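You operate a simulated robot arm through the tools that you are given. There is no shell and no other tool. Be economical: measure what you need, move in short steps, check, and stop when the job is done.

The job below is to be done with a simulated robot arm. You get a single attempt, and the scene is never put back.

TASK
Load the empty post: steel ring, brass ring, steel ring, brass ring.

It is judged by the outcome, as a careful person would: the job done as asked, and still so three seconds after it is handed in. It fails if anything else is knocked over, pushed out of place, dropped, spilled or broken.

THE ROBOT
A 6-joint arm with a two-finger parallel gripper, fixed in place. Base frame: the origin is at the foot of the arm, x ahead of it, y to its left, z up. Lengths are in m, angles in rad, forces in N, time in s.
Its first joint turns from -1.152 to 1.152 rad. Payload 2.9 kg.
Tool frame: the origin (TCP) lies between the finger pads and is the grasp point; the fingertips stand 0.03 m ahead of it; z points along the fingers, y is the line along which they close. The gripper opens to 0.11 m. The fingers are 0.02 m wide and 0.01 m thick; the gripper's body (0.048 by 0.112 m) begins 0.055 m behind the TCP.
Orientation is that of the tool frame in the base frame, as a unit quaternion [w, x, y, z]. With the fingers straight down and closing along the base's y, the tool's x points along the base's -x, its y along +y and its z along -z.

THE INTERFACE
- The arm moves only by the tool move_arm. Its argument "series" is text: rows parted by semicolons, each of 6 numbers parted by spaces: the shift along the base's x, y, z in units of 300 mm (1.0 is 300 mm), then the turn, a rotation vector about the base's x, y, z in units of 120 degrees (1.0 is 120 degrees). In form: dx dy dz ax ay az; .... A call has 1 to 10 rows; each row is the pose to reach, as a shift and turn from the pose commanded when the call began. "hand" is the finger opening in m, from 0 to 0.11, set as the call begins (left out, the last holds). A call with a number of a shift or a turn outside -1 to 1 is refused whole. Rows are played at 5 a second. More than 0.05 m and 0.15 rad between two rows, or a gripper value outside its range, and nothing of the call is played. A pose out of reach is approached as far as the arm can. The call stops where the force on the tool passes 40 N (or 10 N more than at its start, if that is more) or the arm is blocked; 0.2 s more then pass. Each finger travels about 0.108 m/s and halts on what it meets, pressing with about 30 N; the grip force reading is that of the motor and also rises with nothing between the fingers. The clock runs only during rows and for 0.2 s after the last one: add rows that repeat a pose to give the fingers time. It gives the time, the measured TCP pose, the force on the tool (base axes), the opening and the grip force at its end, in the units of the frame above (readings bear some noise).
- Cameras (640 x 400 px; columns grow to the right, rows downward): "scene" is fixed at [0.0623, 0.4189, 1.398]; the picture's right is [-0.89, -0.46, 0.00], its down [-0.20, 0.38, -0.90] and it looks along [0.42, -0.80, -0.43] (base axes); focal length 374 px, centre (320, 200). "wrist" rides on the gripper at [0.072, 0.017, -0.104] in the tool frame; the picture's right is [-0.23, 0.97, 0.00], its down [-0.76, -0.18, -0.62] and it looks along [-0.61, -0.14, 0.78] (tool axes); focal length 222 px, centre (320, 200). There is no depth. A picture from a camera that has moved, and an enlarged one, comes with that camera's place and axes in the base frame and with its lens.
- capture(camera): a new picture of that camera. No time passes.
- close_up(camera, box): a new picture of the part [left, top, right, bottom] of that camera's present view, enlarged. No time passes.
- hand_in(): hands the job in; it is judged then, once.

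Work in short steps. Places have to be worked out from the pictures, the camera data and where the tool is seen: move nearer, look again, correct. Check each grasp and each placing, and mend what went wrong. You have 120 turns and 68 pictures in all, those below and enlarged ones among them. Open the gripper and draw the arm clear of the work before you hand the job in, unless the task says otherwise; then end with one line.

The tools are called as name(argument=value, ...) on one line, values as JSON. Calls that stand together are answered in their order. move_arm: Moves the arm, as the interface text tells. Its arguments: {"type":"object","properties":{"series":{"type":"string"},"hand":{"type":"number"}},"required":["series"]} The other tools are called the same way: capture (camera) takes a picture; close_up (camera, box) takes an enlarged picture of a part of a camera's view; hand_in () hands the job in.

At the start:

```text
time: 0.0
eef_pos: [0.4203, -0.1749, 1.1911]
tcp_rot: [0.0, 0.0, 1.0, 0.0]
force: [0.1, 0.9, 0.1]
finger_gap: 0.1101
grasp_force: 0.1
```

scene: 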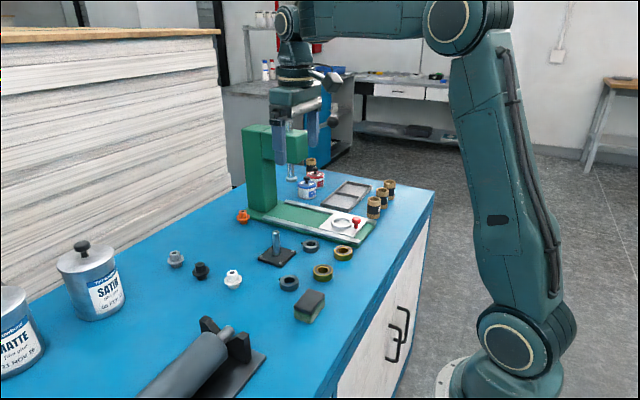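
wrist: 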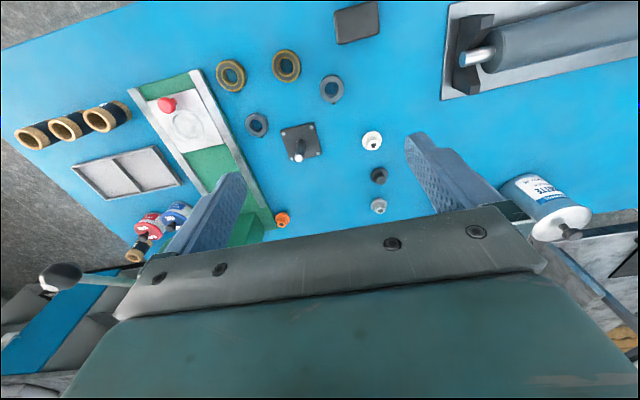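

The scene shows a post on a black square base with two steel and two brass rings near it. I'll take close-ups for precise measurement.

close_up(camera="scene", box=[220, 210, 380, 310])

close_up(camera="wrist", box=[200, 30, 400, 155])

```text
4.00 times, centred on (300, 260) of scene
camera zoom: at [0.0623, 0.4189, 1.398], right [-0.89, -0.46, 0.0], down [-0.2, 0.38, -0.9], along [0.42, -0.8, -0.43], focal length 1496 px, centre (400, -40)
```

zoom: 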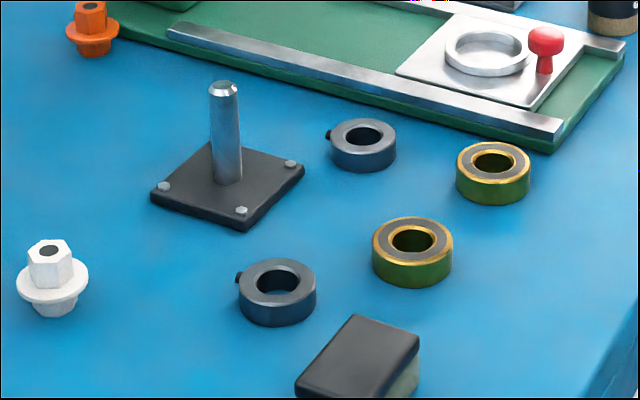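

```text
3.20 times, centred on (300, 92) of wrist
camera zoom: at [0.3469, -0.1583, 1.2947], right [0.23, 0.97, 0.0], down [0.76, -0.18, 0.62], along [0.61, -0.14, -0.78], focal length 711 px, centre (384, 544)
```

zoom: 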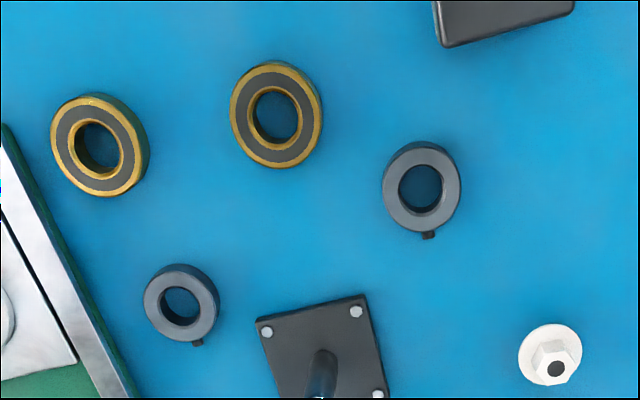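

Triangulating both cameras puts the ring tops at z≈0.866, so the surface is at about 0.85, not the stated 0.498. I'll treat the height with caution. The nearest steel ring is at about (0.442,-0.158), so I'll move above it at z≈1.0 and look again.

move_arm(series="0.018 0.014 -0.16 0 0 0; 0.036 0.028 -0.32 0 0 0; 0.054 0.042 -0.48 0 0 0; 0.072 0.056 -0.637 0 0 0; 0.072 0.056 -0.637 0 0 0")

capture(camera="wrist")

capture(camera="scene")

```text
time: 1.2
eef_pos: [0.441, -0.1565, 0.9985]
tcp_rot: [0.0, 0.0, 1.0, 0.0]
force: [0.2, -0.1, 0.4]
finger_gap: 0.11
grasp_force: 0.0
```

```text
63 pictures are left
camera wrist: at [0.3685, -0.1399, 1.102], right [0.23, 0.97, 0.0], down [0.76, -0.18, 0.62], along [0.61, -0.14, -0.78], focal length 222 px, centre (320, 200)
```

wrist: 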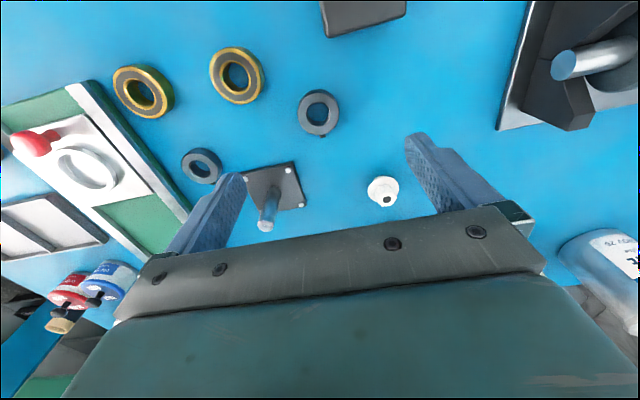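

```text
62 pictures are left
```

scene: 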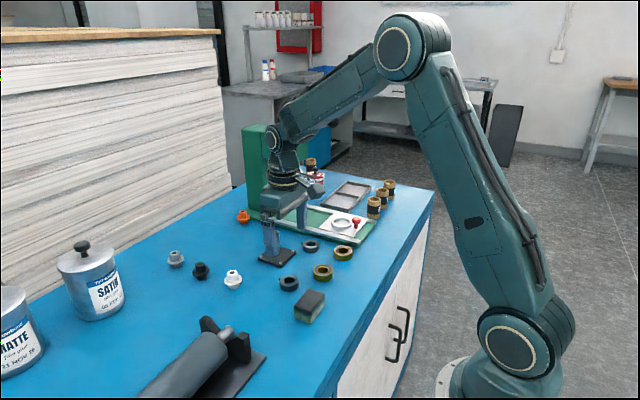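

The two wrist views agree on the ring at (0.441,-0.158) with its top near 0.866. Close-ups will refine the ring and post positions.

close_up(camera="wrist", box=[170, 80, 350, 240])

close_up(camera="wrist", box=[100, 30, 350, 190])

```text
2.50 times, centred on (260, 160) of wrist
camera zoom: at [0.3685, -0.1399, 1.102], right [0.23, 0.97, 0.0], down [0.76, -0.18, 0.62], along [0.61, -0.14, -0.78], focal length 555 px, centre (470, 300)
```

zoom: 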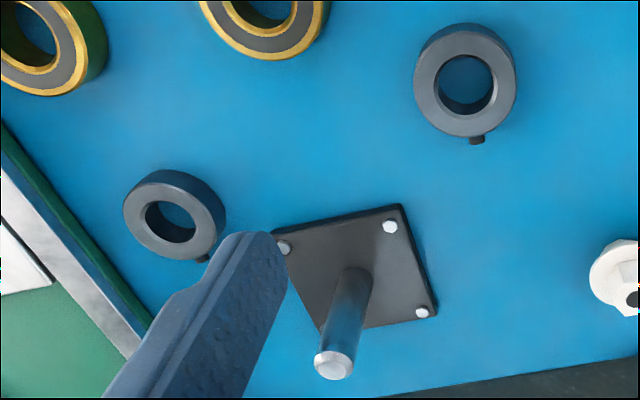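

```text
2.50 times, centred on (225, 110) of wrist
camera zoom: at [0.3685, -0.1399, 1.102], right [0.23, 0.97, 0.0], down [0.76, -0.18, 0.62], along [0.61, -0.14, -0.78], focal length 555 px, centre (558, 425)
```

zoom: 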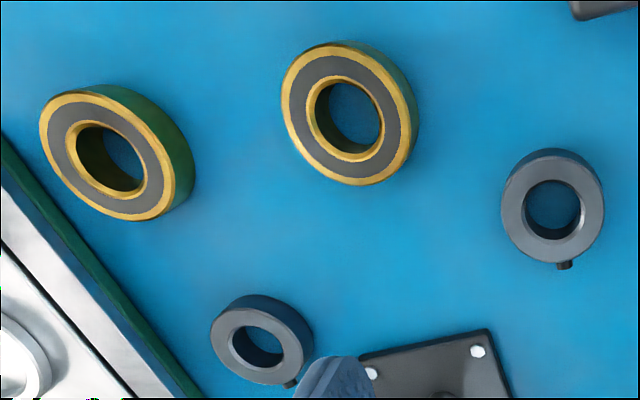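

Steel ring centre is about (0.443,-0.159). I'll lower most of the way with the gripper opened to 0.08 and check.

move_arm(series="0.008 -0.009 -0.15 0 0 0; 0.008 -0.009 -0.3 0 0 0; 0.008 -0.009 -0.3 0 0 0", hand=0.08)

close_up(camera="scene", box=[220, 210, 380, 310])

close_up(camera="wrist", box=[200, 60, 440, 210])

```text
time: 2.0
eef_pos: [0.443, -0.1582, 0.9102]
tcp_rot: [0.001, 0.0, 1.0, 0.0]
force: [0.0, -0.3, -0.2]
finger_gap: 0.0799
grasp_force: 0.1
```

```text
4.00 times, centred on (300, 260) of scene
camera zoom: at [0.0623, 0.4189, 1.398], right [-0.89, -0.46, 0.0], down [-0.2, 0.38, -0.9], along [0.42, -0.8, -0.43], focal length 1496 px, centre (400, -40)
```

zoom: 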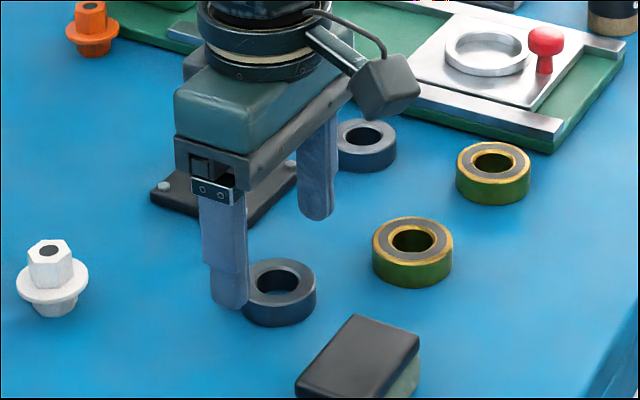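

```text
2.67 times, centred on (320, 135) of wrist
camera zoom: at [0.3697, -0.1425, 1.0133], right [0.23, 0.97, 0.0], down [0.76, -0.18, 0.62], along [0.61, -0.14, -0.78], focal length 592 px, centre (320, 373)
```

zoom: 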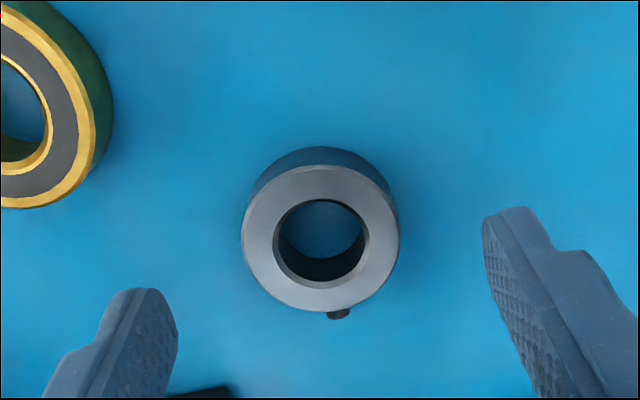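

Ring is centred in y (-0.158) and x ≈0.442, about 42 mm wide. I'll lower to a TCP height of 0.885 and check height in the scene view.

move_arm(series="0 0 -0.04 0 0 0; 0 0 -0.083 0 0 0; 0 0 -0.083 0 0 0")

close_up(camera="scene", box=[250, 240, 330, 290])

close_up(camera="wrist", box=[200, 60, 440, 210])

```text
time: 2.8
eef_pos: [0.4431, -0.1596, 0.8846]
tcp_rot: [0.0, 0.0, 1.0, 0.0]
force: [0.3, 0.2, 0.6]
finger_gap: 0.0797
grasp_force: 0.1
```

```text
8.00 times, centred on (290, 265) of scene
camera zoom: at [0.0623, 0.4189, 1.398], right [-0.89, -0.46, 0.0], down [-0.2, 0.38, -0.9], along [0.42, -0.8, -0.43], focal length 2993 px, centre (560, -320)
```

zoom: 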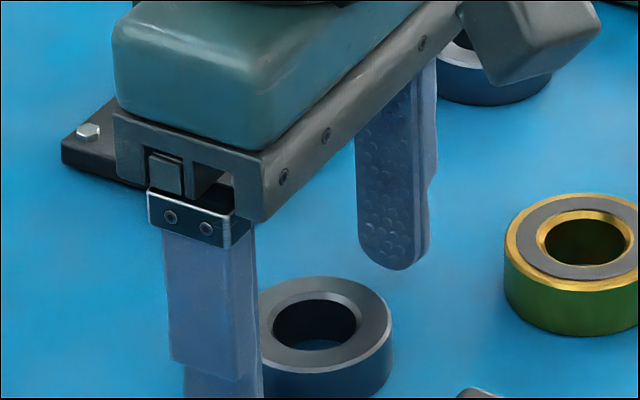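

```text
2.67 times, centred on (320, 135) of wrist
camera zoom: at [0.3699, -0.1426, 0.9889], right [0.23, 0.97, 0.0], down [0.76, -0.18, 0.62], along [0.61, -0.14, -0.78], focal length 592 px, centre (320, 373)
```

zoom: 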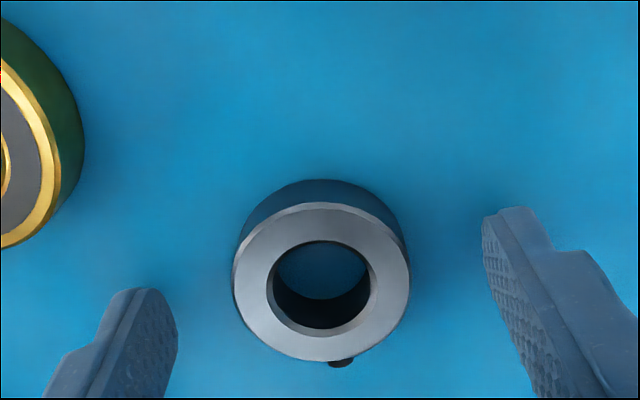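

Scale change between views puts the ring top at z≈0.859, so tips at 0.855 are only just below it. I'll lower another 8 mm and then close.

move_arm(series="0.001 0 -0.014 0 0 0; 0.001 0 -0.027 0 0 0; 0.001 0 -0.027 0 0 0")

move_arm(series="0 0 0 0 0 0; 0 0 0 0 0 0; 0 0 0 0 0 0; 0 0 0 0 0 0", hand=0.03)

close_up(camera="wrist", box=[200, 60, 440, 210])

```text
time: 3.6
eef_pos: [0.4434, -0.159, 0.8803]
tcp_rot: [0.001, 0.0, 1.0, 0.0]
force: [-4.2, 0.1, 7.2]
finger_gap: 0.0792
grasp_force: 0.1
stopped in row 3: the force on the tool passed its limit (the readings are from after the stop); the commanded pose is now the measured one
```

```text
time: 4.6
eef_pos: [0.4453, -0.1599, 0.8794]
tcp_rot: [0.001, 0.0, 1.0, 0.0]
force: [3.0, 0.3, 7.7]
finger_gap: 0.0433
grasp_force: 29.7
```

```text
2.67 times, centred on (320, 135) of wrist
camera zoom: at [0.3714, -0.1433, 0.9825], right [0.23, 0.97, 0.0], down [0.76, -0.18, 0.62], along [0.61, -0.14, -0.78], focal length 592 px, centre (320, 373)
```

zoom: 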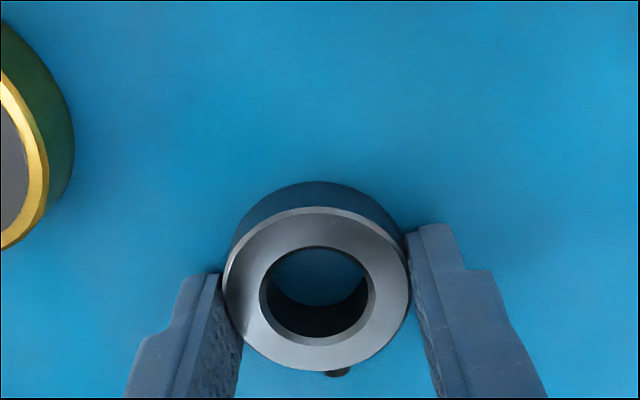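

Fingertips met the table at about z=0.849, and the ring is gripped at 43.3 mm. I'll lift 0.1 m and check the hold.

move_arm(series="0 0 0.1 0 0 0; 0 0 0.22 0 0 0; 0 0 0.36 0 0 0; 0 0 0.36 0 0 0")

capture(camera="wrist")

close_up(camera="scene", box=[220, 190, 380, 290])

```text
time: 5.6
eef_pos: [0.4447, -0.1564, 0.9895]
tcp_rot: [0.0, 0.0, 1.0, 0.0]
force: [0.3, 0.9, -0.3]
finger_gap: 0.0433
grasp_force: 30.1
```

```text
54 pictures are left
camera wrist: at [0.3712, -0.1413, 1.0932], right [0.23, 0.97, 0.0], down [0.76, -0.18, 0.62], along [0.61, -0.14, -0.78], focal length 222 px, centre (320, 200)
```

wrist: 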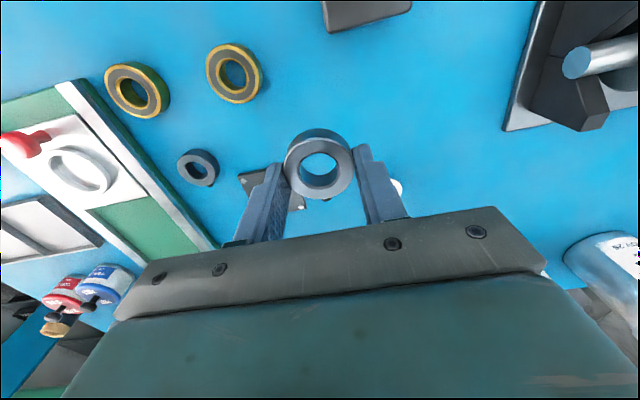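

```text
4.00 times, centred on (300, 240) of scene
camera zoom: at [0.0623, 0.4189, 1.398], right [-0.89, -0.46, 0.0], down [-0.2, 0.38, -0.9], along [0.42, -0.8, -0.43], focal length 1496 px, centre (400, 40)
```

zoom: 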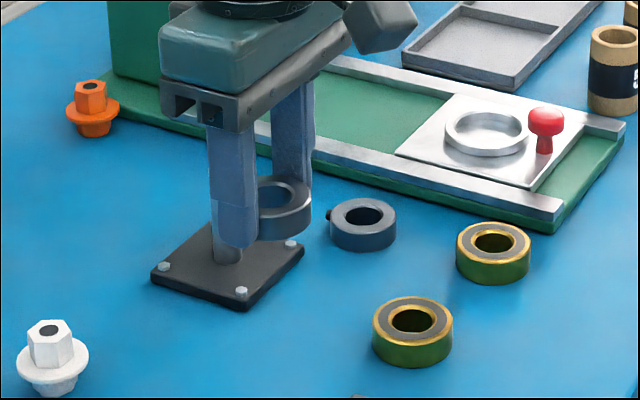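

The ring is held about 3 mm toward -x of the TCP. The bolts put the post at about (0.531,-0.240), top near 0.923. I'll move over it at the present height, with the ring bottom at ≈0.96.

move_arm(series="0.1 -0.09 0 0 0 0; 0.2 -0.18 0 0 0 0; 0.303 -0.274 0 0 0 0; 0.303 -0.274 0 0 0 0")

close_up(camera="wrist", box=[240, 100, 400, 200])

close_up(camera="scene", box=[230, 190, 330, 270])

```text
time: 6.6
eef_pos: [0.5349, -0.2413, 0.9899]
tcp_rot: [-0.001, -0.001, 1.0, 0.0]
force: [-0.3, -0.3, -1.0]
finger_gap: 0.0434
grasp_force: 30.3
```

```text
4.00 times, centred on (320, 150) of wrist
camera zoom: at [0.4617, -0.2247, 1.0919], right [0.23, 0.97, 0.0], down [0.76, -0.18, 0.62], along [0.61, -0.14, -0.78], focal length 888 px, centre (320, 400)
```

zoom: 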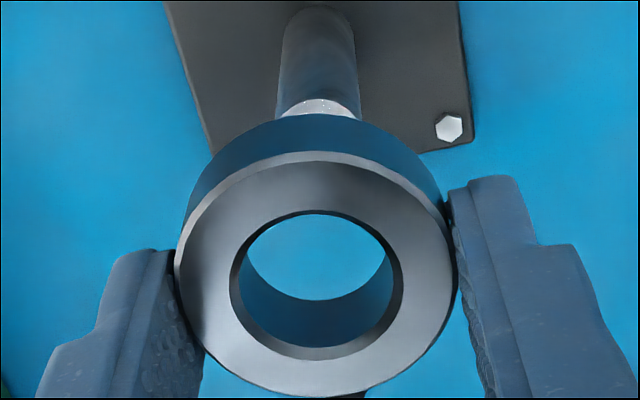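

```text
5.00 times, centred on (280, 230) of scene
camera zoom: at [0.0623, 0.4189, 1.398], right [-0.89, -0.46, 0.0], down [-0.2, 0.38, -0.9], along [0.42, -0.8, -0.43], focal length 1870 px, centre (520, 50)
```

zoom: 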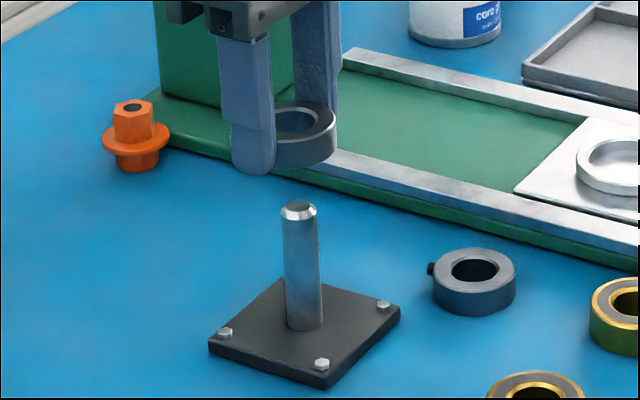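

Ring centre ≈(0.530,-0.241), post ≈(0.532,-0.240), so they're close. I'll shift 2 mm in +x, lower 27 mm to just about the post top, and look.

move_arm(series="0.006 0.002 -0.03 0 0 0; 0.006 0.002 -0.09 0 0 0; 0.006 0.002 -0.09 0 0 0")

close_up(camera="wrist", box=[240, 100, 400, 200])

close_up(camera="scene", box=[230, 190, 330, 270])

```text
time: 7.4
eef_pos: [0.5376, -0.2392, 0.9609]
tcp_rot: [0.0, 0.0, 1.0, 0.0]
force: [0.1, 0.4, -1.4]
finger_gap: 0.0431
grasp_force: 30.1
```

```text
4.00 times, centred on (320, 150) of wrist
camera zoom: at [0.4642, -0.2231, 1.064], right [0.23, 0.97, 0.0], down [0.76, -0.18, 0.62], along [0.61, -0.14, -0.78], focal length 888 px, centre (320, 400)
```

zoom: 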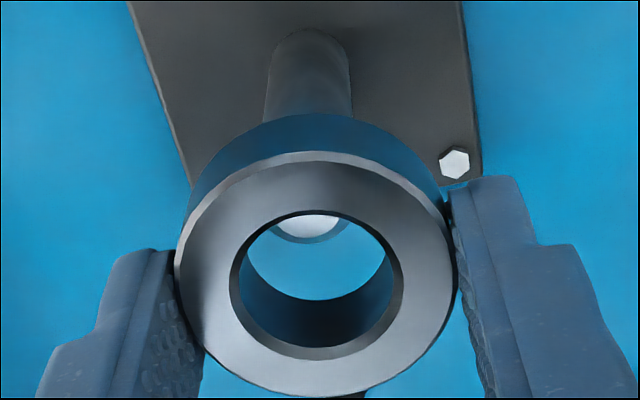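

```text
5.00 times, centred on (280, 230) of scene
camera zoom: at [0.0623, 0.4189, 1.398], right [-0.89, -0.46, 0.0], down [-0.2, 0.38, -0.9], along [0.42, -0.8, -0.43], focal length 1870 px, centre (520, 50)
```

zoom: 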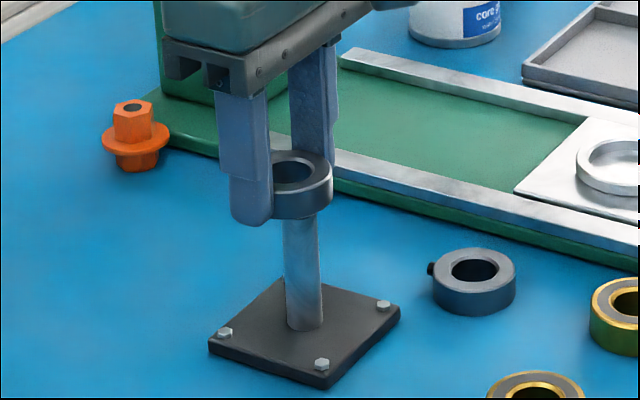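

The post tip is seen through the bore, with the ring about 1 mm too far in +x and +y. I'll correct that and lower 25 mm onto the post.

move_arm(series="-0.004 -0.004 0 0 0 0; -0.004 -0.004 -0.04 0 0 0; -0.004 -0.004 -0.083 0 0 0; -0.004 -0.004 -0.083 0 0 0")

close_up(camera="wrist", box=[240, 100, 400, 200])

close_up(camera="scene", box=[230, 190, 330, 270])

```text
time: 8.4
eef_pos: [0.5358, -0.2428, 0.9359]
tcp_rot: [0.0, -0.001, 1.0, 0.0]
force: [0.3, 0.6, 0.3]
finger_gap: 0.0434
grasp_force: 30.3
```

```text
4.00 times, centred on (320, 150) of wrist
camera zoom: at [0.4622, -0.2259, 1.0379], right [0.23, 0.97, 0.0], down [0.76, -0.18, 0.62], along [0.61, -0.14, -0.78], focal length 888 px, centre (320, 400)
```

zoom: 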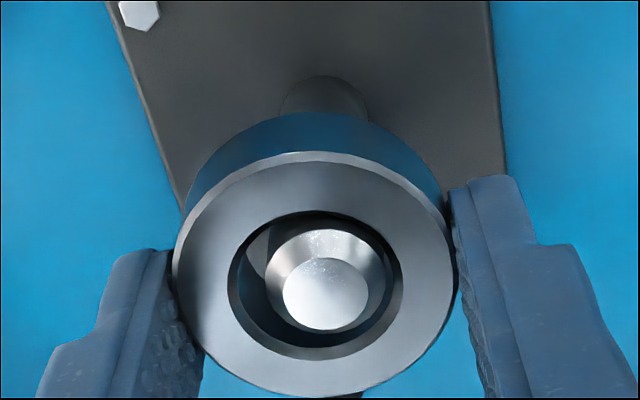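

```text
5.00 times, centred on (280, 230) of scene
camera zoom: at [0.0623, 0.4189, 1.398], right [-0.89, -0.46, 0.0], down [-0.2, 0.38, -0.9], along [0.42, -0.8, -0.43], focal length 1870 px, centre (520, 50)
```

zoom: 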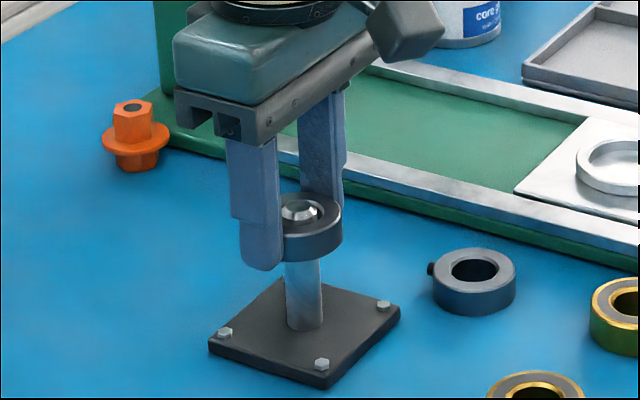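

The ring is on the post and nearly centred. I'll nudge +1 mm in y and lower to just above the plate.

move_arm(series="0 0.003 -0.04 0 0 0; 0 0.003 -0.09 0 0 0; 0 0.003 -0.14 0 0 0; 0 0.003 -0.14 0 0 0")

close_up(camera="scene", box=[240, 220, 320, 270])

```text
time: 9.4
eef_pos: [0.5376, -0.2413, 0.8956]
tcp_rot: [0.0, 0.0, 1.0, 0.0]
force: [-0.5, -0.4, -1.2]
finger_gap: 0.0432
grasp_force: 30.2
```

```text
8.00 times, centred on (280, 245) of scene
camera zoom: at [0.0623, 0.4189, 1.398], right [-0.89, -0.46, 0.0], down [-0.2, 0.38, -0.9], along [0.42, -0.8, -0.43], focal length 2993 px, centre (640, -160)
```

zoom: 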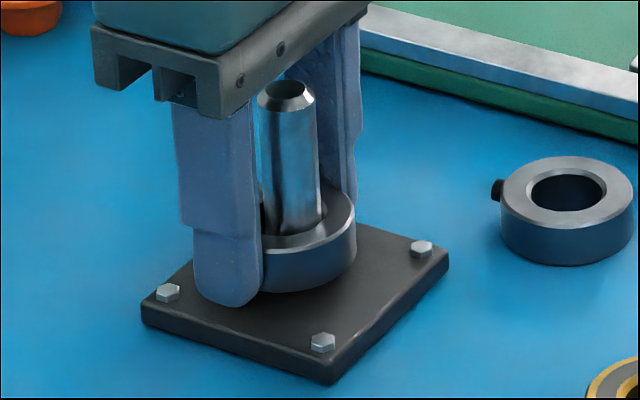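

Just above the plate. I'll creep down a few mm to contact.

move_arm(series="0 0 -0.006 0 0 0; 0 0 -0.012 0 0 0; 0 0 -0.018 0 0 0; 0 0 -0.018 0 0 0")

close_up(camera="scene", box=[240, 220, 320, 270])

```text
time: 10.4
eef_pos: [0.5363, -0.2408, 0.8891]
tcp_rot: [0.001, 0.0, 1.0, 0.001]
force: [-5.1, 2.6, 12.5]
finger_gap: 0.0434
grasp_force: 29.9
```

```text
8.00 times, centred on (280, 245) of scene
camera zoom: at [0.062, 0.4191, 1.398], right [-0.89, -0.46, 0.0], down [-0.2, 0.38, -0.9], along [0.42, -0.8, -0.43], focal length 2993 px, centre (640, -160)
```

zoom: 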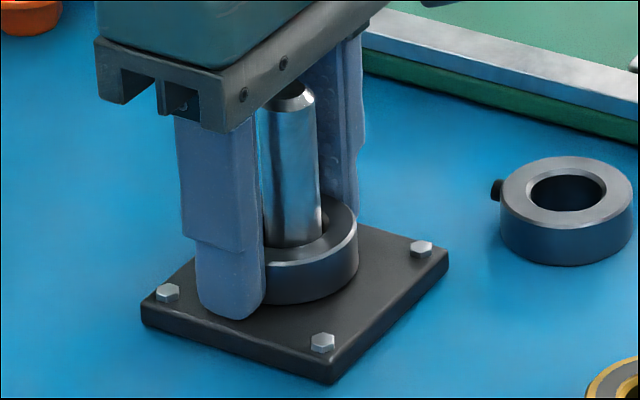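

Contact with the plate reads 12.5 N. I'll ease up slightly, open modestly and lift straight up.

move_arm(series="0 0 0.004 0 0 0; 0 0 0.004 0 0 0; 0 0 0.004 0 0 0", hand=0.07)

move_arm(series="0 0 0.1 0 0 0; 0 0 0.2 0 0 0; 0 0 0.33 0 0 0; 0 0 0.33 0 0 0")

capture(camera="wrist")

close_up(camera="scene", box=[220, 190, 380, 290])

```text
time: 11.2
eef_pos: [0.5368, -0.2404, 0.8901]
tcp_rot: [0.002, 0.0, 1.0, 0.0]
force: [2.0, -5.6, 6.5]
finger_gap: 0.067
grasp_force: 0.1
```

```text
time: 12.2
eef_pos: [0.5335, -0.2409, 0.988]
tcp_rot: [0.0, 0.0, 1.0, 0.0]
force: [0.3, -0.3, 0.1]
finger_gap: 0.0697
grasp_force: 0.1
```

```text
44 pictures are left
camera wrist: at [0.461, -0.2253, 1.0912], right [0.23, 0.97, 0.0], down [0.76, -0.18, 0.62], along [0.61, -0.14, -0.78], focal length 222 px, centre (320, 200)
```

wrist: 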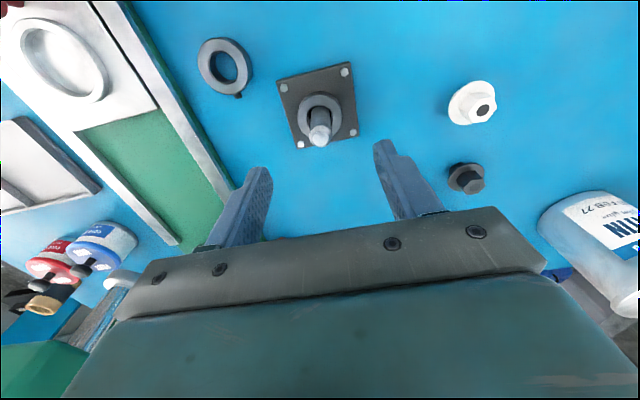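

```text
4.00 times, centred on (300, 240) of scene
camera zoom: at [0.0622, 0.4189, 1.398], right [-0.89, -0.46, 0.0], down [-0.2, 0.38, -0.9], along [0.42, -0.8, -0.43], focal length 1496 px, centre (400, 40)
```

zoom: 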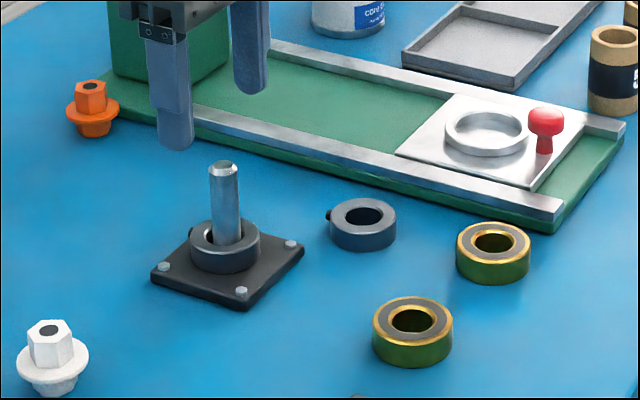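

First steel ring is seated. Next is the nearer brass ring at about (0.390,-0.224): move over it at height, open to 0.09 and come down to z≈0.93.

move_arm(series="-0.16 0.02 0 0 0 0; -0.32 0.04 0 0 0 0; -0.477 0.061 0 0 0 0; -0.477 0.061 -0.1 0 0 0; -0.477 0.061 -0.19 0 0 0; -0.477 0.061 -0.19 0 0 0", hand=0.09)

close_up(camera="wrist", box=[200, 60, 440, 210])

```text
time: 13.6
eef_pos: [0.3931, -0.2236, 0.9306]
tcp_rot: [0.0, 0.0, 1.0, 0.001]
force: [-0.2, -0.7, 0.2]
finger_gap: 0.0903
grasp_force: 0.1
```

```text
2.67 times, centred on (320, 135) of wrist
camera zoom: at [0.3207, -0.2079, 1.0336], right [0.23, 0.97, 0.0], down [0.76, -0.18, 0.62], along [0.61, -0.14, -0.78], focal length 592 px, centre (320, 373)
```

zoom: 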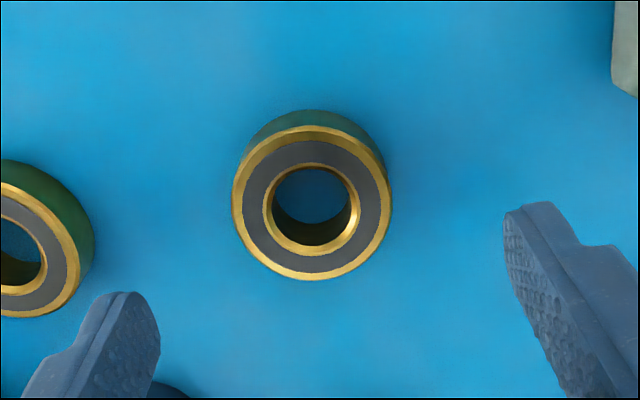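

Brass ring centre ≈(0.3885,-0.2255), OD ≈47 mm. I'll shift -4 mm in x, lower to TCP z≈0.882 and close.

move_arm(series="-0.012 -0.002 0 0 0 0; -0.012 -0.002 -0.08 0 0 0; -0.012 -0.002 -0.158 0 0 0; -0.012 -0.002 -0.158 0 0 0")

move_arm(series="0 0 0 0 0 0; 0 0 0 0 0 0; 0 0 0 0 0 0; 0 0 0 0 0 0", hand=0.03)

move_arm(series="0 0 0.1 0 0 0; 0 0 0.22 0 0 0; 0 0 0.36 0 0 0; 0 0 0.36 0 0 0")

close_up(camera="wrist", box=[240, 100, 400, 200])

```text
time: 14.6
eef_pos: [0.3902, -0.2251, 0.8841]
tcp_rot: [-0.001, 0.0, 1.0, 0.0]
force: [-0.1, 0.5, 0.2]
finger_gap: 0.0901
grasp_force: 0.1
```

```text
time: 15.6
eef_pos: [0.3897, -0.2248, 0.8848]
tcp_rot: [0.001, 0.0, 1.0, 0.0]
force: [-0.1, -0.4, -0.4]
finger_gap: 0.047
grasp_force: 29.7
```

```text
time: 16.6
eef_pos: [0.388, -0.2225, 0.9916]
tcp_rot: [0.0, -0.001, 1.0, -0.001]
force: [0.6, -1.1, -2.2]
finger_gap: 0.0472
grasp_force: 29.7
```

```text
4.00 times, centred on (320, 150) of wrist
camera zoom: at [0.3151, -0.2063, 1.0941], right [0.23, 0.97, 0.0], down [0.76, -0.18, 0.62], along [0.61, -0.14, -0.78], focal length 888 px, centre (320, 400)
```

zoom: 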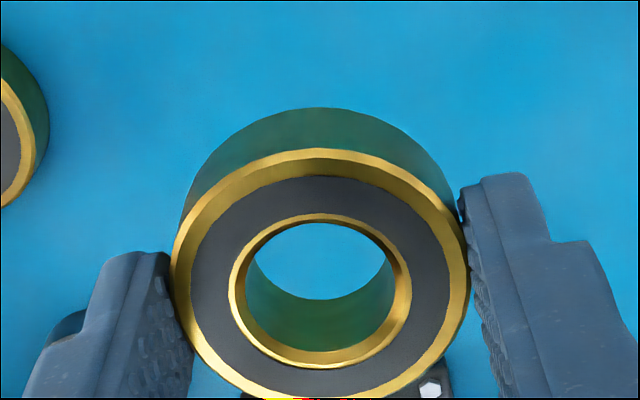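

Brass ring gripped (47 mm), centred on the TCP. I'll carry it to the post at (0.531,-0.2415) and stop just above the tip.

move_arm(series="0.12 -0.015 0 0 0 0; 0.24 -0.03 0 0 0 0; 0.36 -0.045 0 0 0 0; 0.48 -0.061 0 0 0 0; 0.48 -0.061 -0.08 0 0 0; 0.48 -0.061 -0.08 0 0 0")

close_up(camera="wrist", box=[240, 100, 400, 200])

```text
time: 18.0
eef_pos: [0.5333, -0.2401, 0.9705]
tcp_rot: [0.0, 0.0, 1.0, 0.0]
force: [0.1, -0.5, -1.9]
finger_gap: 0.0469
grasp_force: 30.3
```

```text
4.00 times, centred on (320, 150) of wrist
camera zoom: at [0.4604, -0.2242, 1.0725], right [0.23, 0.97, 0.0], down [0.76, -0.18, 0.62], along [0.61, -0.14, -0.78], focal length 888 px, centre (320, 400)
```

zoom: 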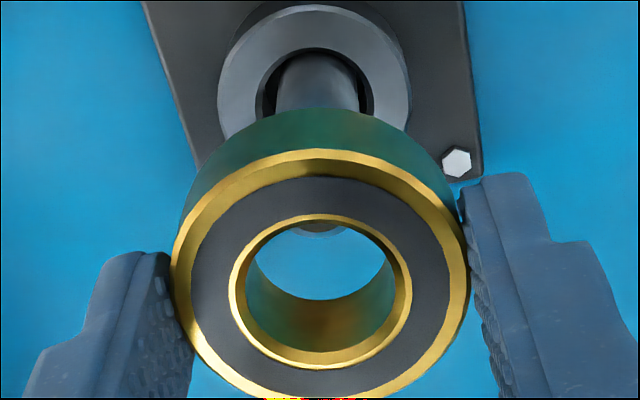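

Alignment is good within ~1.5 mm. I'll shift -1 mm in x and lower 30 mm over the tip.

move_arm(series="-0.004 0 -0.03 0 0 0; -0.004 0 -0.06 0 0 0; -0.004 0 -0.1 0 0 0; -0.004 0 -0.1 0 0 0")

close_up(camera="wrist", box=[240, 100, 400, 200])

close_up(camera="scene", box=[240, 210, 320, 260])

```text
time: 19.0
eef_pos: [0.5325, -0.2421, 0.9389]
tcp_rot: [0.0, -0.001, 1.0, 0.0]
force: [-0.3, 0.2, -1.4]
finger_gap: 0.0472
grasp_force: 30.1
```

```text
4.00 times, centred on (320, 150) of wrist
camera zoom: at [0.4591, -0.2248, 1.041], right [0.23, 0.97, 0.0], down [0.76, -0.18, 0.62], along [0.61, -0.14, -0.78], focal length 888 px, centre (320, 400)
```

zoom: 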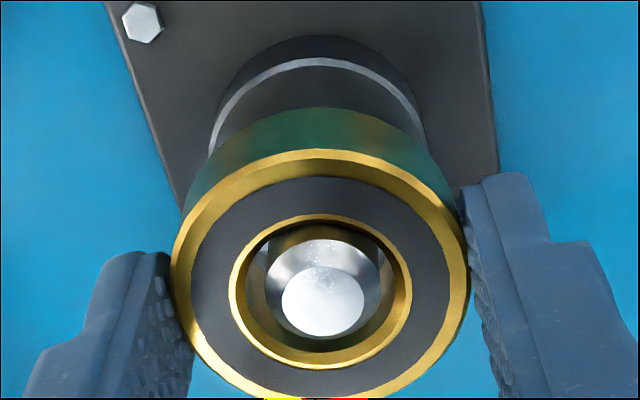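

```text
8.00 times, centred on (280, 235) of scene
camera zoom: at [0.0623, 0.4189, 1.398], right [-0.89, -0.46, 0.0], down [-0.2, 0.38, -0.9], along [0.42, -0.8, -0.43], focal length 2993 px, centre (640, -80)
```

zoom: 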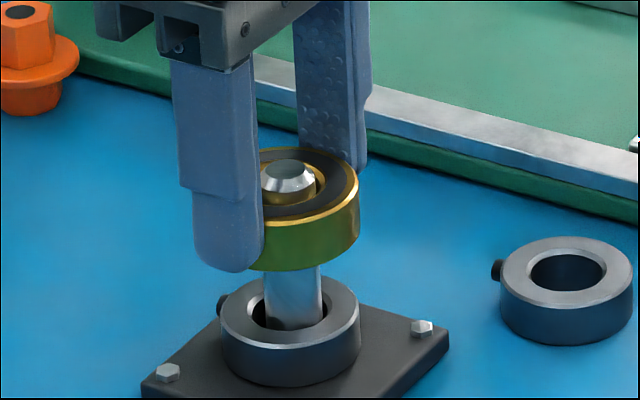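

Well centred. I'll lower onto the steel ring, slowing near contact.

move_arm(series="0 0 -0.04 0 0 0; 0 0 -0.08 0 0 0; 0 0 -0.087 0 0 0; 0 0 -0.093 0 0 0; 0 0 -0.093 0 0 0")

close_up(camera="scene", box=[240, 210, 320, 260])

```text
time: 20.2
eef_pos: [0.5318, -0.2427, 0.9103]
tcp_rot: [0.0, 0.001, 1.0, 0.0]
force: [-3.3, 1.6, 3.8]
finger_gap: 0.0474
grasp_force: 30.2
```

```text
8.00 times, centred on (280, 235) of scene
camera zoom: at [0.0621, 0.4189, 1.398], right [-0.89, -0.46, 0.0], down [-0.2, 0.38, -0.9], along [0.42, -0.8, -0.43], focal length 2993 px, centre (640, -80)
```

zoom: 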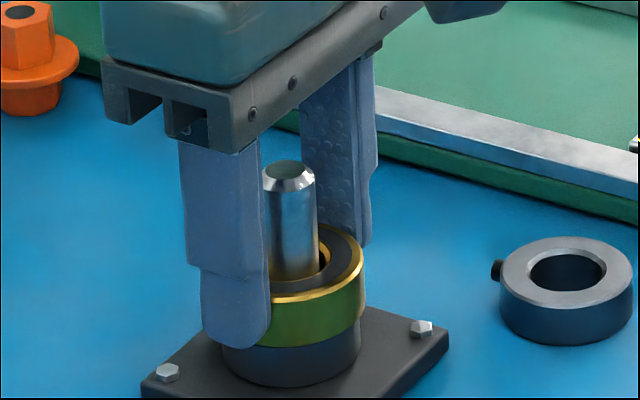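

Seated on contact (slight force). I'll release and lift.

move_arm(series="0 0 0 0 0 0; 0 0 0 0 0 0; 0 0 0 0 0 0", hand=0.075)

move_arm(series="0 0 0.1 0 0 0; 0 0 0.2 0 0 0; 0 0 0.27 0 0 0; 0 0 0.27 0 0 0")

capture(camera="wrist")

close_up(camera="scene", box=[220, 190, 380, 290])

```text
time: 21.0
eef_pos: [0.5321, -0.2427, 0.9111]
tcp_rot: [0.0, 0.0, 1.0, 0.0]
force: [0.3, 0.1, 1.0]
finger_gap: 0.0751
grasp_force: 0.0
```

```text
time: 22.0
eef_pos: [0.5318, -0.2419, 0.992]
tcp_rot: [0.0, 0.0, 1.0, 0.001]
force: [0.1, 0.4, 0.7]
finger_gap: 0.0752
grasp_force: 0.0
```

```text
36 pictures are left
camera wrist: at [0.4582, -0.2261, 1.0941], right [0.23, 0.97, 0.0], down [0.76, -0.18, 0.62], along [0.61, -0.14, -0.78], focal length 222 px, centre (320, 200)
```

wrist: 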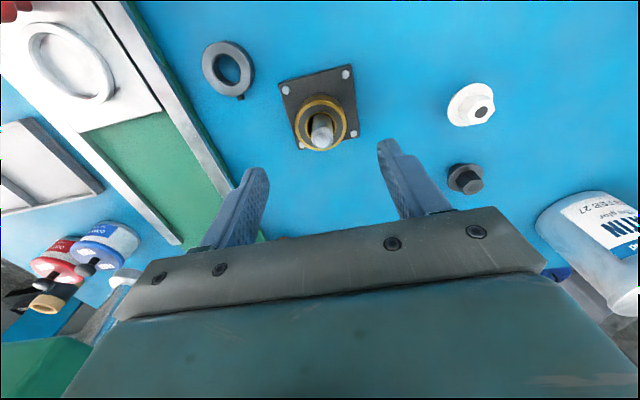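

```text
4.00 times, centred on (300, 240) of scene
camera zoom: at [0.0622, 0.4189, 1.398], right [-0.89, -0.46, 0.0], down [-0.2, 0.38, -0.9], along [0.42, -0.8, -0.43], focal length 1496 px, centre (400, 40)
```

zoom: 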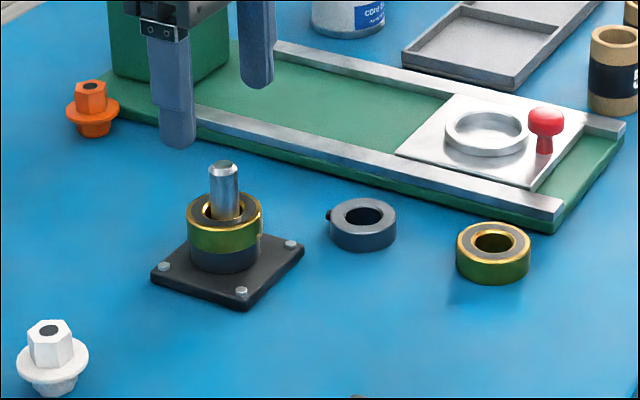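

Two rings stacked. The second steel ring is at about (0.4707,-0.312), with the green base edge about 5 cm away on -y. I'll use a narrow opening of 0.058, hover at z≈0.935 and look.

move_arm(series="-0.1 -0.115 0 0 0 0; -0.198 -0.23 0 0 0 0; -0.198 -0.23 -0.1 0 0 0; -0.198 -0.23 -0.185 0 0 0; -0.198 -0.23 -0.185 0 0 0", hand=0.058)

close_up(camera="wrist", box=[200, 60, 440, 210])

close_up(camera="scene", box=[260, 200, 360, 270])

```text
time: 23.2
eef_pos: [0.4737, -0.312, 0.9354]
tcp_rot: [0.0, 0.0, 1.0, 0.0]
force: [-0.4, -0.7, 0.1]
finger_gap: 0.0579
grasp_force: 0.1
```

```text
2.67 times, centred on (320, 135) of wrist
camera zoom: at [0.4, -0.2965, 1.0389], right [0.23, 0.97, 0.0], down [0.76, -0.18, 0.62], along [0.61, -0.14, -0.78], focal length 592 px, centre (320, 373)
```

zoom: 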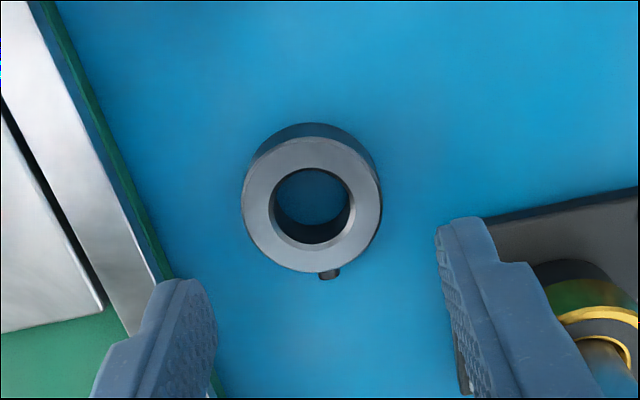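

```text
5.71 times, centred on (310, 235) of scene
camera zoom: at [0.0623, 0.4189, 1.398], right [-0.89, -0.46, 0.0], down [-0.2, 0.38, -0.9], along [0.42, -0.8, -0.43], focal length 2138 px, centre (377, 0)
```

zoom: 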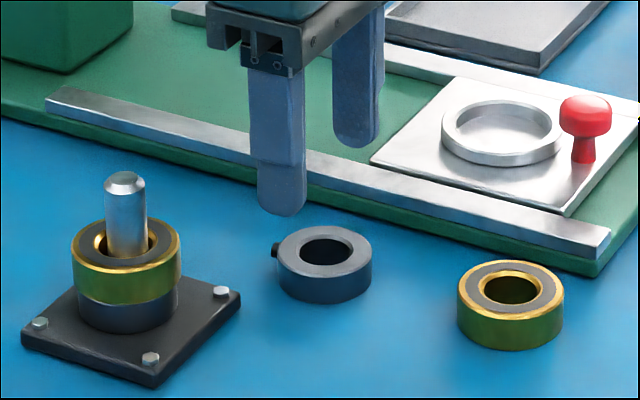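

Ring centre ≈(0.4705,-0.315), and the finger clears the green edge by several mm. I'll correct position, lower to z≈0.882 and close.

move_arm(series="-0.004 -0.005 0 0 0 0; -0.004 -0.005 -0.06 0 0 0; -0.004 -0.005 -0.12 0 0 0; -0.004 -0.005 -0.175 0 0 0; -0.004 -0.005 -0.175 0 0 0")

close_up(camera="wrist", box=[200, 60, 440, 210])

```text
time: 24.4
eef_pos: [0.4709, -0.3135, 0.8826]
tcp_rot: [0.0, 0.0, 1.0, 0.0]
force: [-0.1, 0.0, 1.0]
finger_gap: 0.0582
grasp_force: 0.1
```

```text
2.67 times, centred on (320, 135) of wrist
camera zoom: at [0.3981, -0.2967, 0.9861], right [0.23, 0.97, 0.0], down [0.76, -0.18, 0.62], along [0.61, -0.14, -0.78], focal length 592 px, centre (320, 373)
```

zoom: 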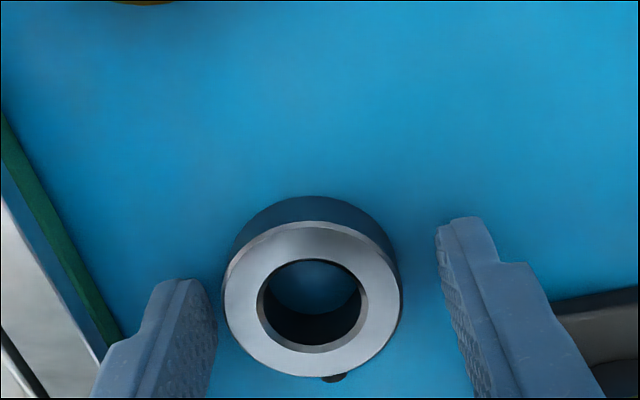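

The ring is between the fingers, so I'll close and lift.

move_arm(series="0 -0.004 0 0 0 0; 0 -0.004 0 0 0 0; 0 -0.004 0 0 0 0; 0 -0.004 0 0 0 0", hand=0.03)

move_arm(series="0 0 0.1 0 0 0; 0 0 0.22 0 0 0; 0 0 0.36 0 0 0; 0 0 0.36 0 0 0")

close_up(camera="wrist", box=[240, 100, 400, 200])

```text
time: 25.4
eef_pos: [0.4712, -0.3136, 0.8842]
tcp_rot: [0.0, 0.0, 1.0, 0.0]
force: [1.6, 0.2, -0.5]
finger_gap: 0.0431
grasp_force: 30.2
```

```text
time: 26.4
eef_pos: [0.4688, -0.3158, 0.9922]
tcp_rot: [0.0, 0.0, 1.0, 0.0]
force: [-0.2, -1.2, -0.2]
finger_gap: 0.0432
grasp_force: 29.8
```

```text
4.00 times, centred on (320, 150) of wrist
camera zoom: at [0.3961, -0.2998, 1.0951], right [0.23, 0.97, 0.0], down [0.76, -0.18, 0.62], along [0.61, -0.14, -0.78], focal length 888 px, centre (320, 400)
```

zoom: 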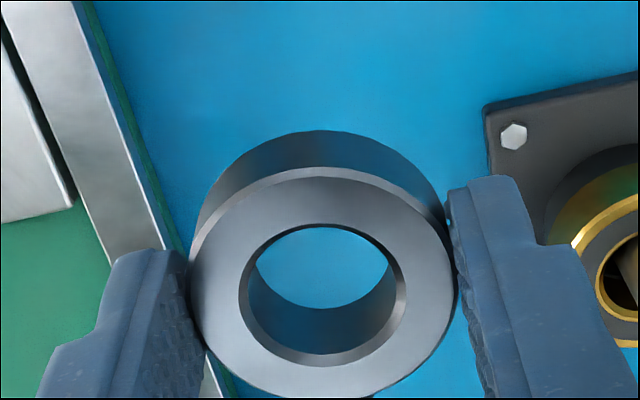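

Held (43.2 mm), ring offset about +2.6 mm in x from the TCP. I'll carry it over the post and lower to just above the tip.

move_arm(series="0.067 0.083 0 0 0 0; 0.134 0.166 0 0 0 0; 0.201 0.249 0 0 0 0; 0.201 0.249 -0.07 0 0 0; 0.201 0.249 -0.07 0 0 0")

close_up(camera="wrist", box=[240, 100, 400, 200])

```text
time: 27.6
eef_pos: [0.5307, -0.2399, 0.9708]
tcp_rot: [0.0, 0.0, 1.0, 0.0]
force: [-0.4, 0.6, -2.6]
finger_gap: 0.0431
grasp_force: 30.0
```

```text
4.00 times, centred on (320, 150) of wrist
camera zoom: at [0.4576, -0.2234, 1.074], right [0.23, 0.97, 0.0], down [0.76, -0.18, 0.62], along [0.61, -0.14, -0.78], focal length 888 px, centre (320, 400)
```

zoom: 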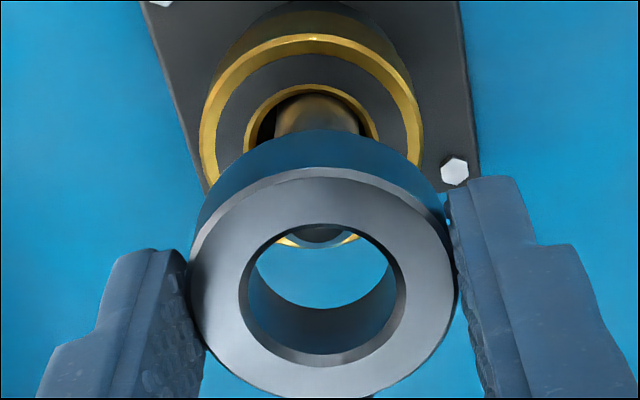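

Ring is slightly +x and +y of the post. I'll shift (-1.5,-0.8) mm and lower 27 mm.

move_arm(series="-0.005 -0.003 0 0 0 0; -0.005 -0.003 -0.04 0 0 0; -0.005 -0.003 -0.09 0 0 0; -0.005 -0.003 -0.09 0 0 0")

close_up(camera="wrist", box=[240, 100, 400, 200])

close_up(camera="scene", box=[240, 210, 320, 260])

```text
time: 28.6
eef_pos: [0.5302, -0.2403, 0.9442]
tcp_rot: [-0.001, 0.0, 1.0, 0.0]
force: [0.6, 0.3, -1.2]
finger_gap: 0.043
grasp_force: 30.0
```

```text
4.00 times, centred on (320, 150) of wrist
camera zoom: at [0.4569, -0.2245, 1.0468], right [0.23, 0.97, 0.0], down [0.76, -0.18, 0.62], along [0.61, -0.14, -0.78], focal length 888 px, centre (320, 400)
```

zoom: 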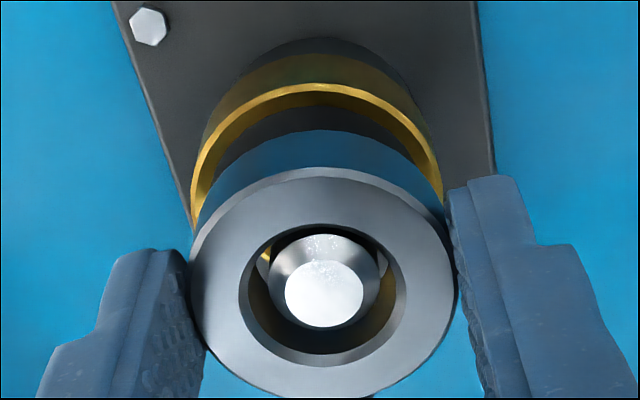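

```text
8.00 times, centred on (280, 235) of scene
camera zoom: at [0.0623, 0.4189, 1.398], right [-0.89, -0.46, 0.0], down [-0.2, 0.38, -0.9], along [0.42, -0.8, -0.43], focal length 2993 px, centre (640, -80)
```

zoom: 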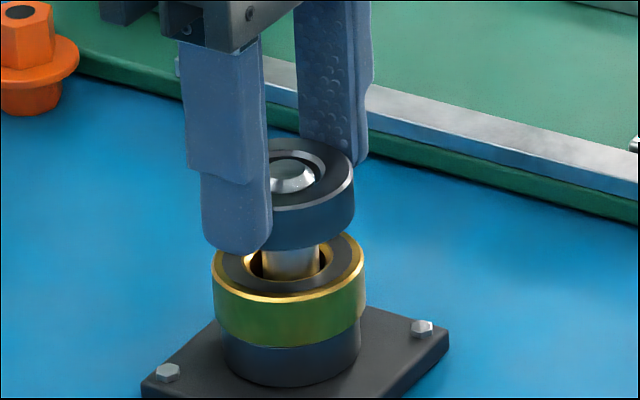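

On the post. I'll creep down ~15 mm to contact.

move_arm(series="0 0 -0.03 0 0 0; 0 0 -0.04 0 0 0; 0 0 -0.046 0 0 0; 0 0 -0.046 0 0 0")

close_up(camera="scene", box=[240, 210, 320, 260])

```text
time: 29.6
eef_pos: [0.5309, -0.2404, 0.9287]
tcp_rot: [0.0, 0.0, 1.0, 0.0]
force: [-0.3, -1.1, -1.2]
finger_gap: 0.0432
grasp_force: 30.5
```

```text
8.00 times, centred on (280, 235) of scene
camera zoom: at [0.0623, 0.4189, 1.398], right [-0.89, -0.46, 0.0], down [-0.2, 0.38, -0.9], along [0.42, -0.8, -0.43], focal length 2993 px, centre (640, -80)
```

zoom: 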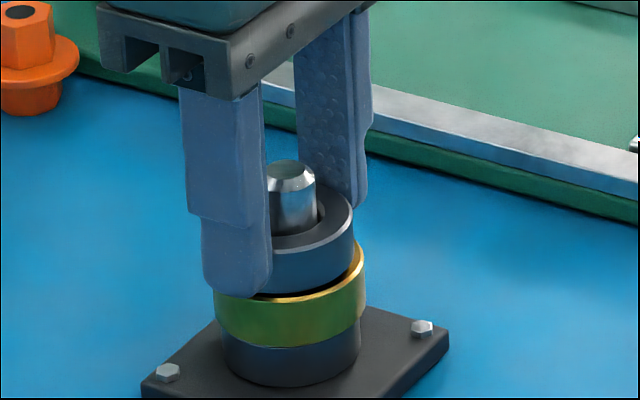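

A millimetre or two remains, so I'll creep further until force appears.

move_arm(series="0 0 -0.004 0 0 0; 0 0 -0.008 0 0 0; 0 0 -0.008 0 0 0")

```text
time: 30.4
eef_pos: [0.5305, -0.2403, 0.9272]
tcp_rot: [0.001, -0.001, 1.0, 0.0]
force: [-4.4, 3.0, 11.2]
finger_gap: 0.043
grasp_force: 30.4
```

Contact at 11 N. I'll ease up slightly, release and lift clear.

move_arm(series="0 0 0.003 0 0 0; 0 0 0.003 0 0 0; 0 0 0.003 0 0 0", hand=0.07)

move_arm(series="0 0 0.1 0 0 0; 0 0 0.22 0 0 0; 0 0 0.22 0 0 0")

capture(camera="wrist")

close_up(camera="scene", box=[220, 190, 380, 290])

```text
time: 31.2
eef_pos: [0.5317, -0.2412, 0.928]
tcp_rot: [0.0, -0.001, 1.0, 0.001]
force: [1.0, 0.4, 0.3]
finger_gap: 0.0699
grasp_force: 0.0
```

```text
time: 32.0
eef_pos: [0.5299, -0.2378, 0.9953]
tcp_rot: [0.0, 0.0, 1.0, 0.0]
force: [-0.6, 0.5, 0.0]
finger_gap: 0.07
grasp_force: 0.0
```

```text
26 pictures are left
camera wrist: at [0.4566, -0.2234, 1.0971], right [0.23, 0.97, 0.0], down [0.76, -0.18, 0.62], along [0.61, -0.14, -0.78], focal length 222 px, centre (320, 200)
```

wrist: 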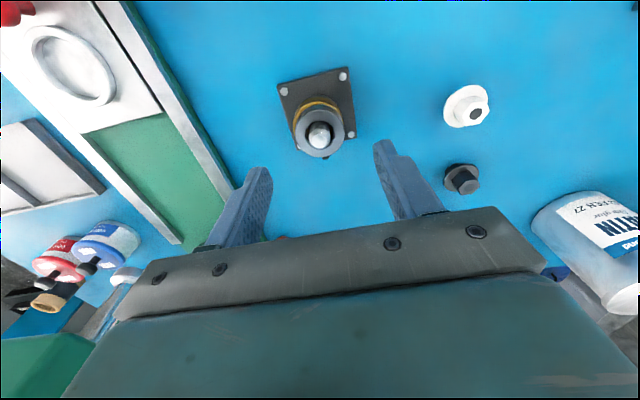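

```text
4.00 times, centred on (300, 240) of scene
camera zoom: at [0.0622, 0.4189, 1.398], right [-0.89, -0.46, 0.0], down [-0.2, 0.38, -0.9], along [0.42, -0.8, -0.43], focal length 1496 px, centre (400, 40)
```

zoom: 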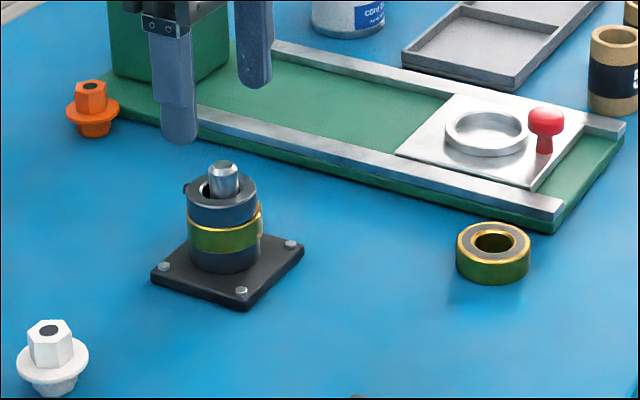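

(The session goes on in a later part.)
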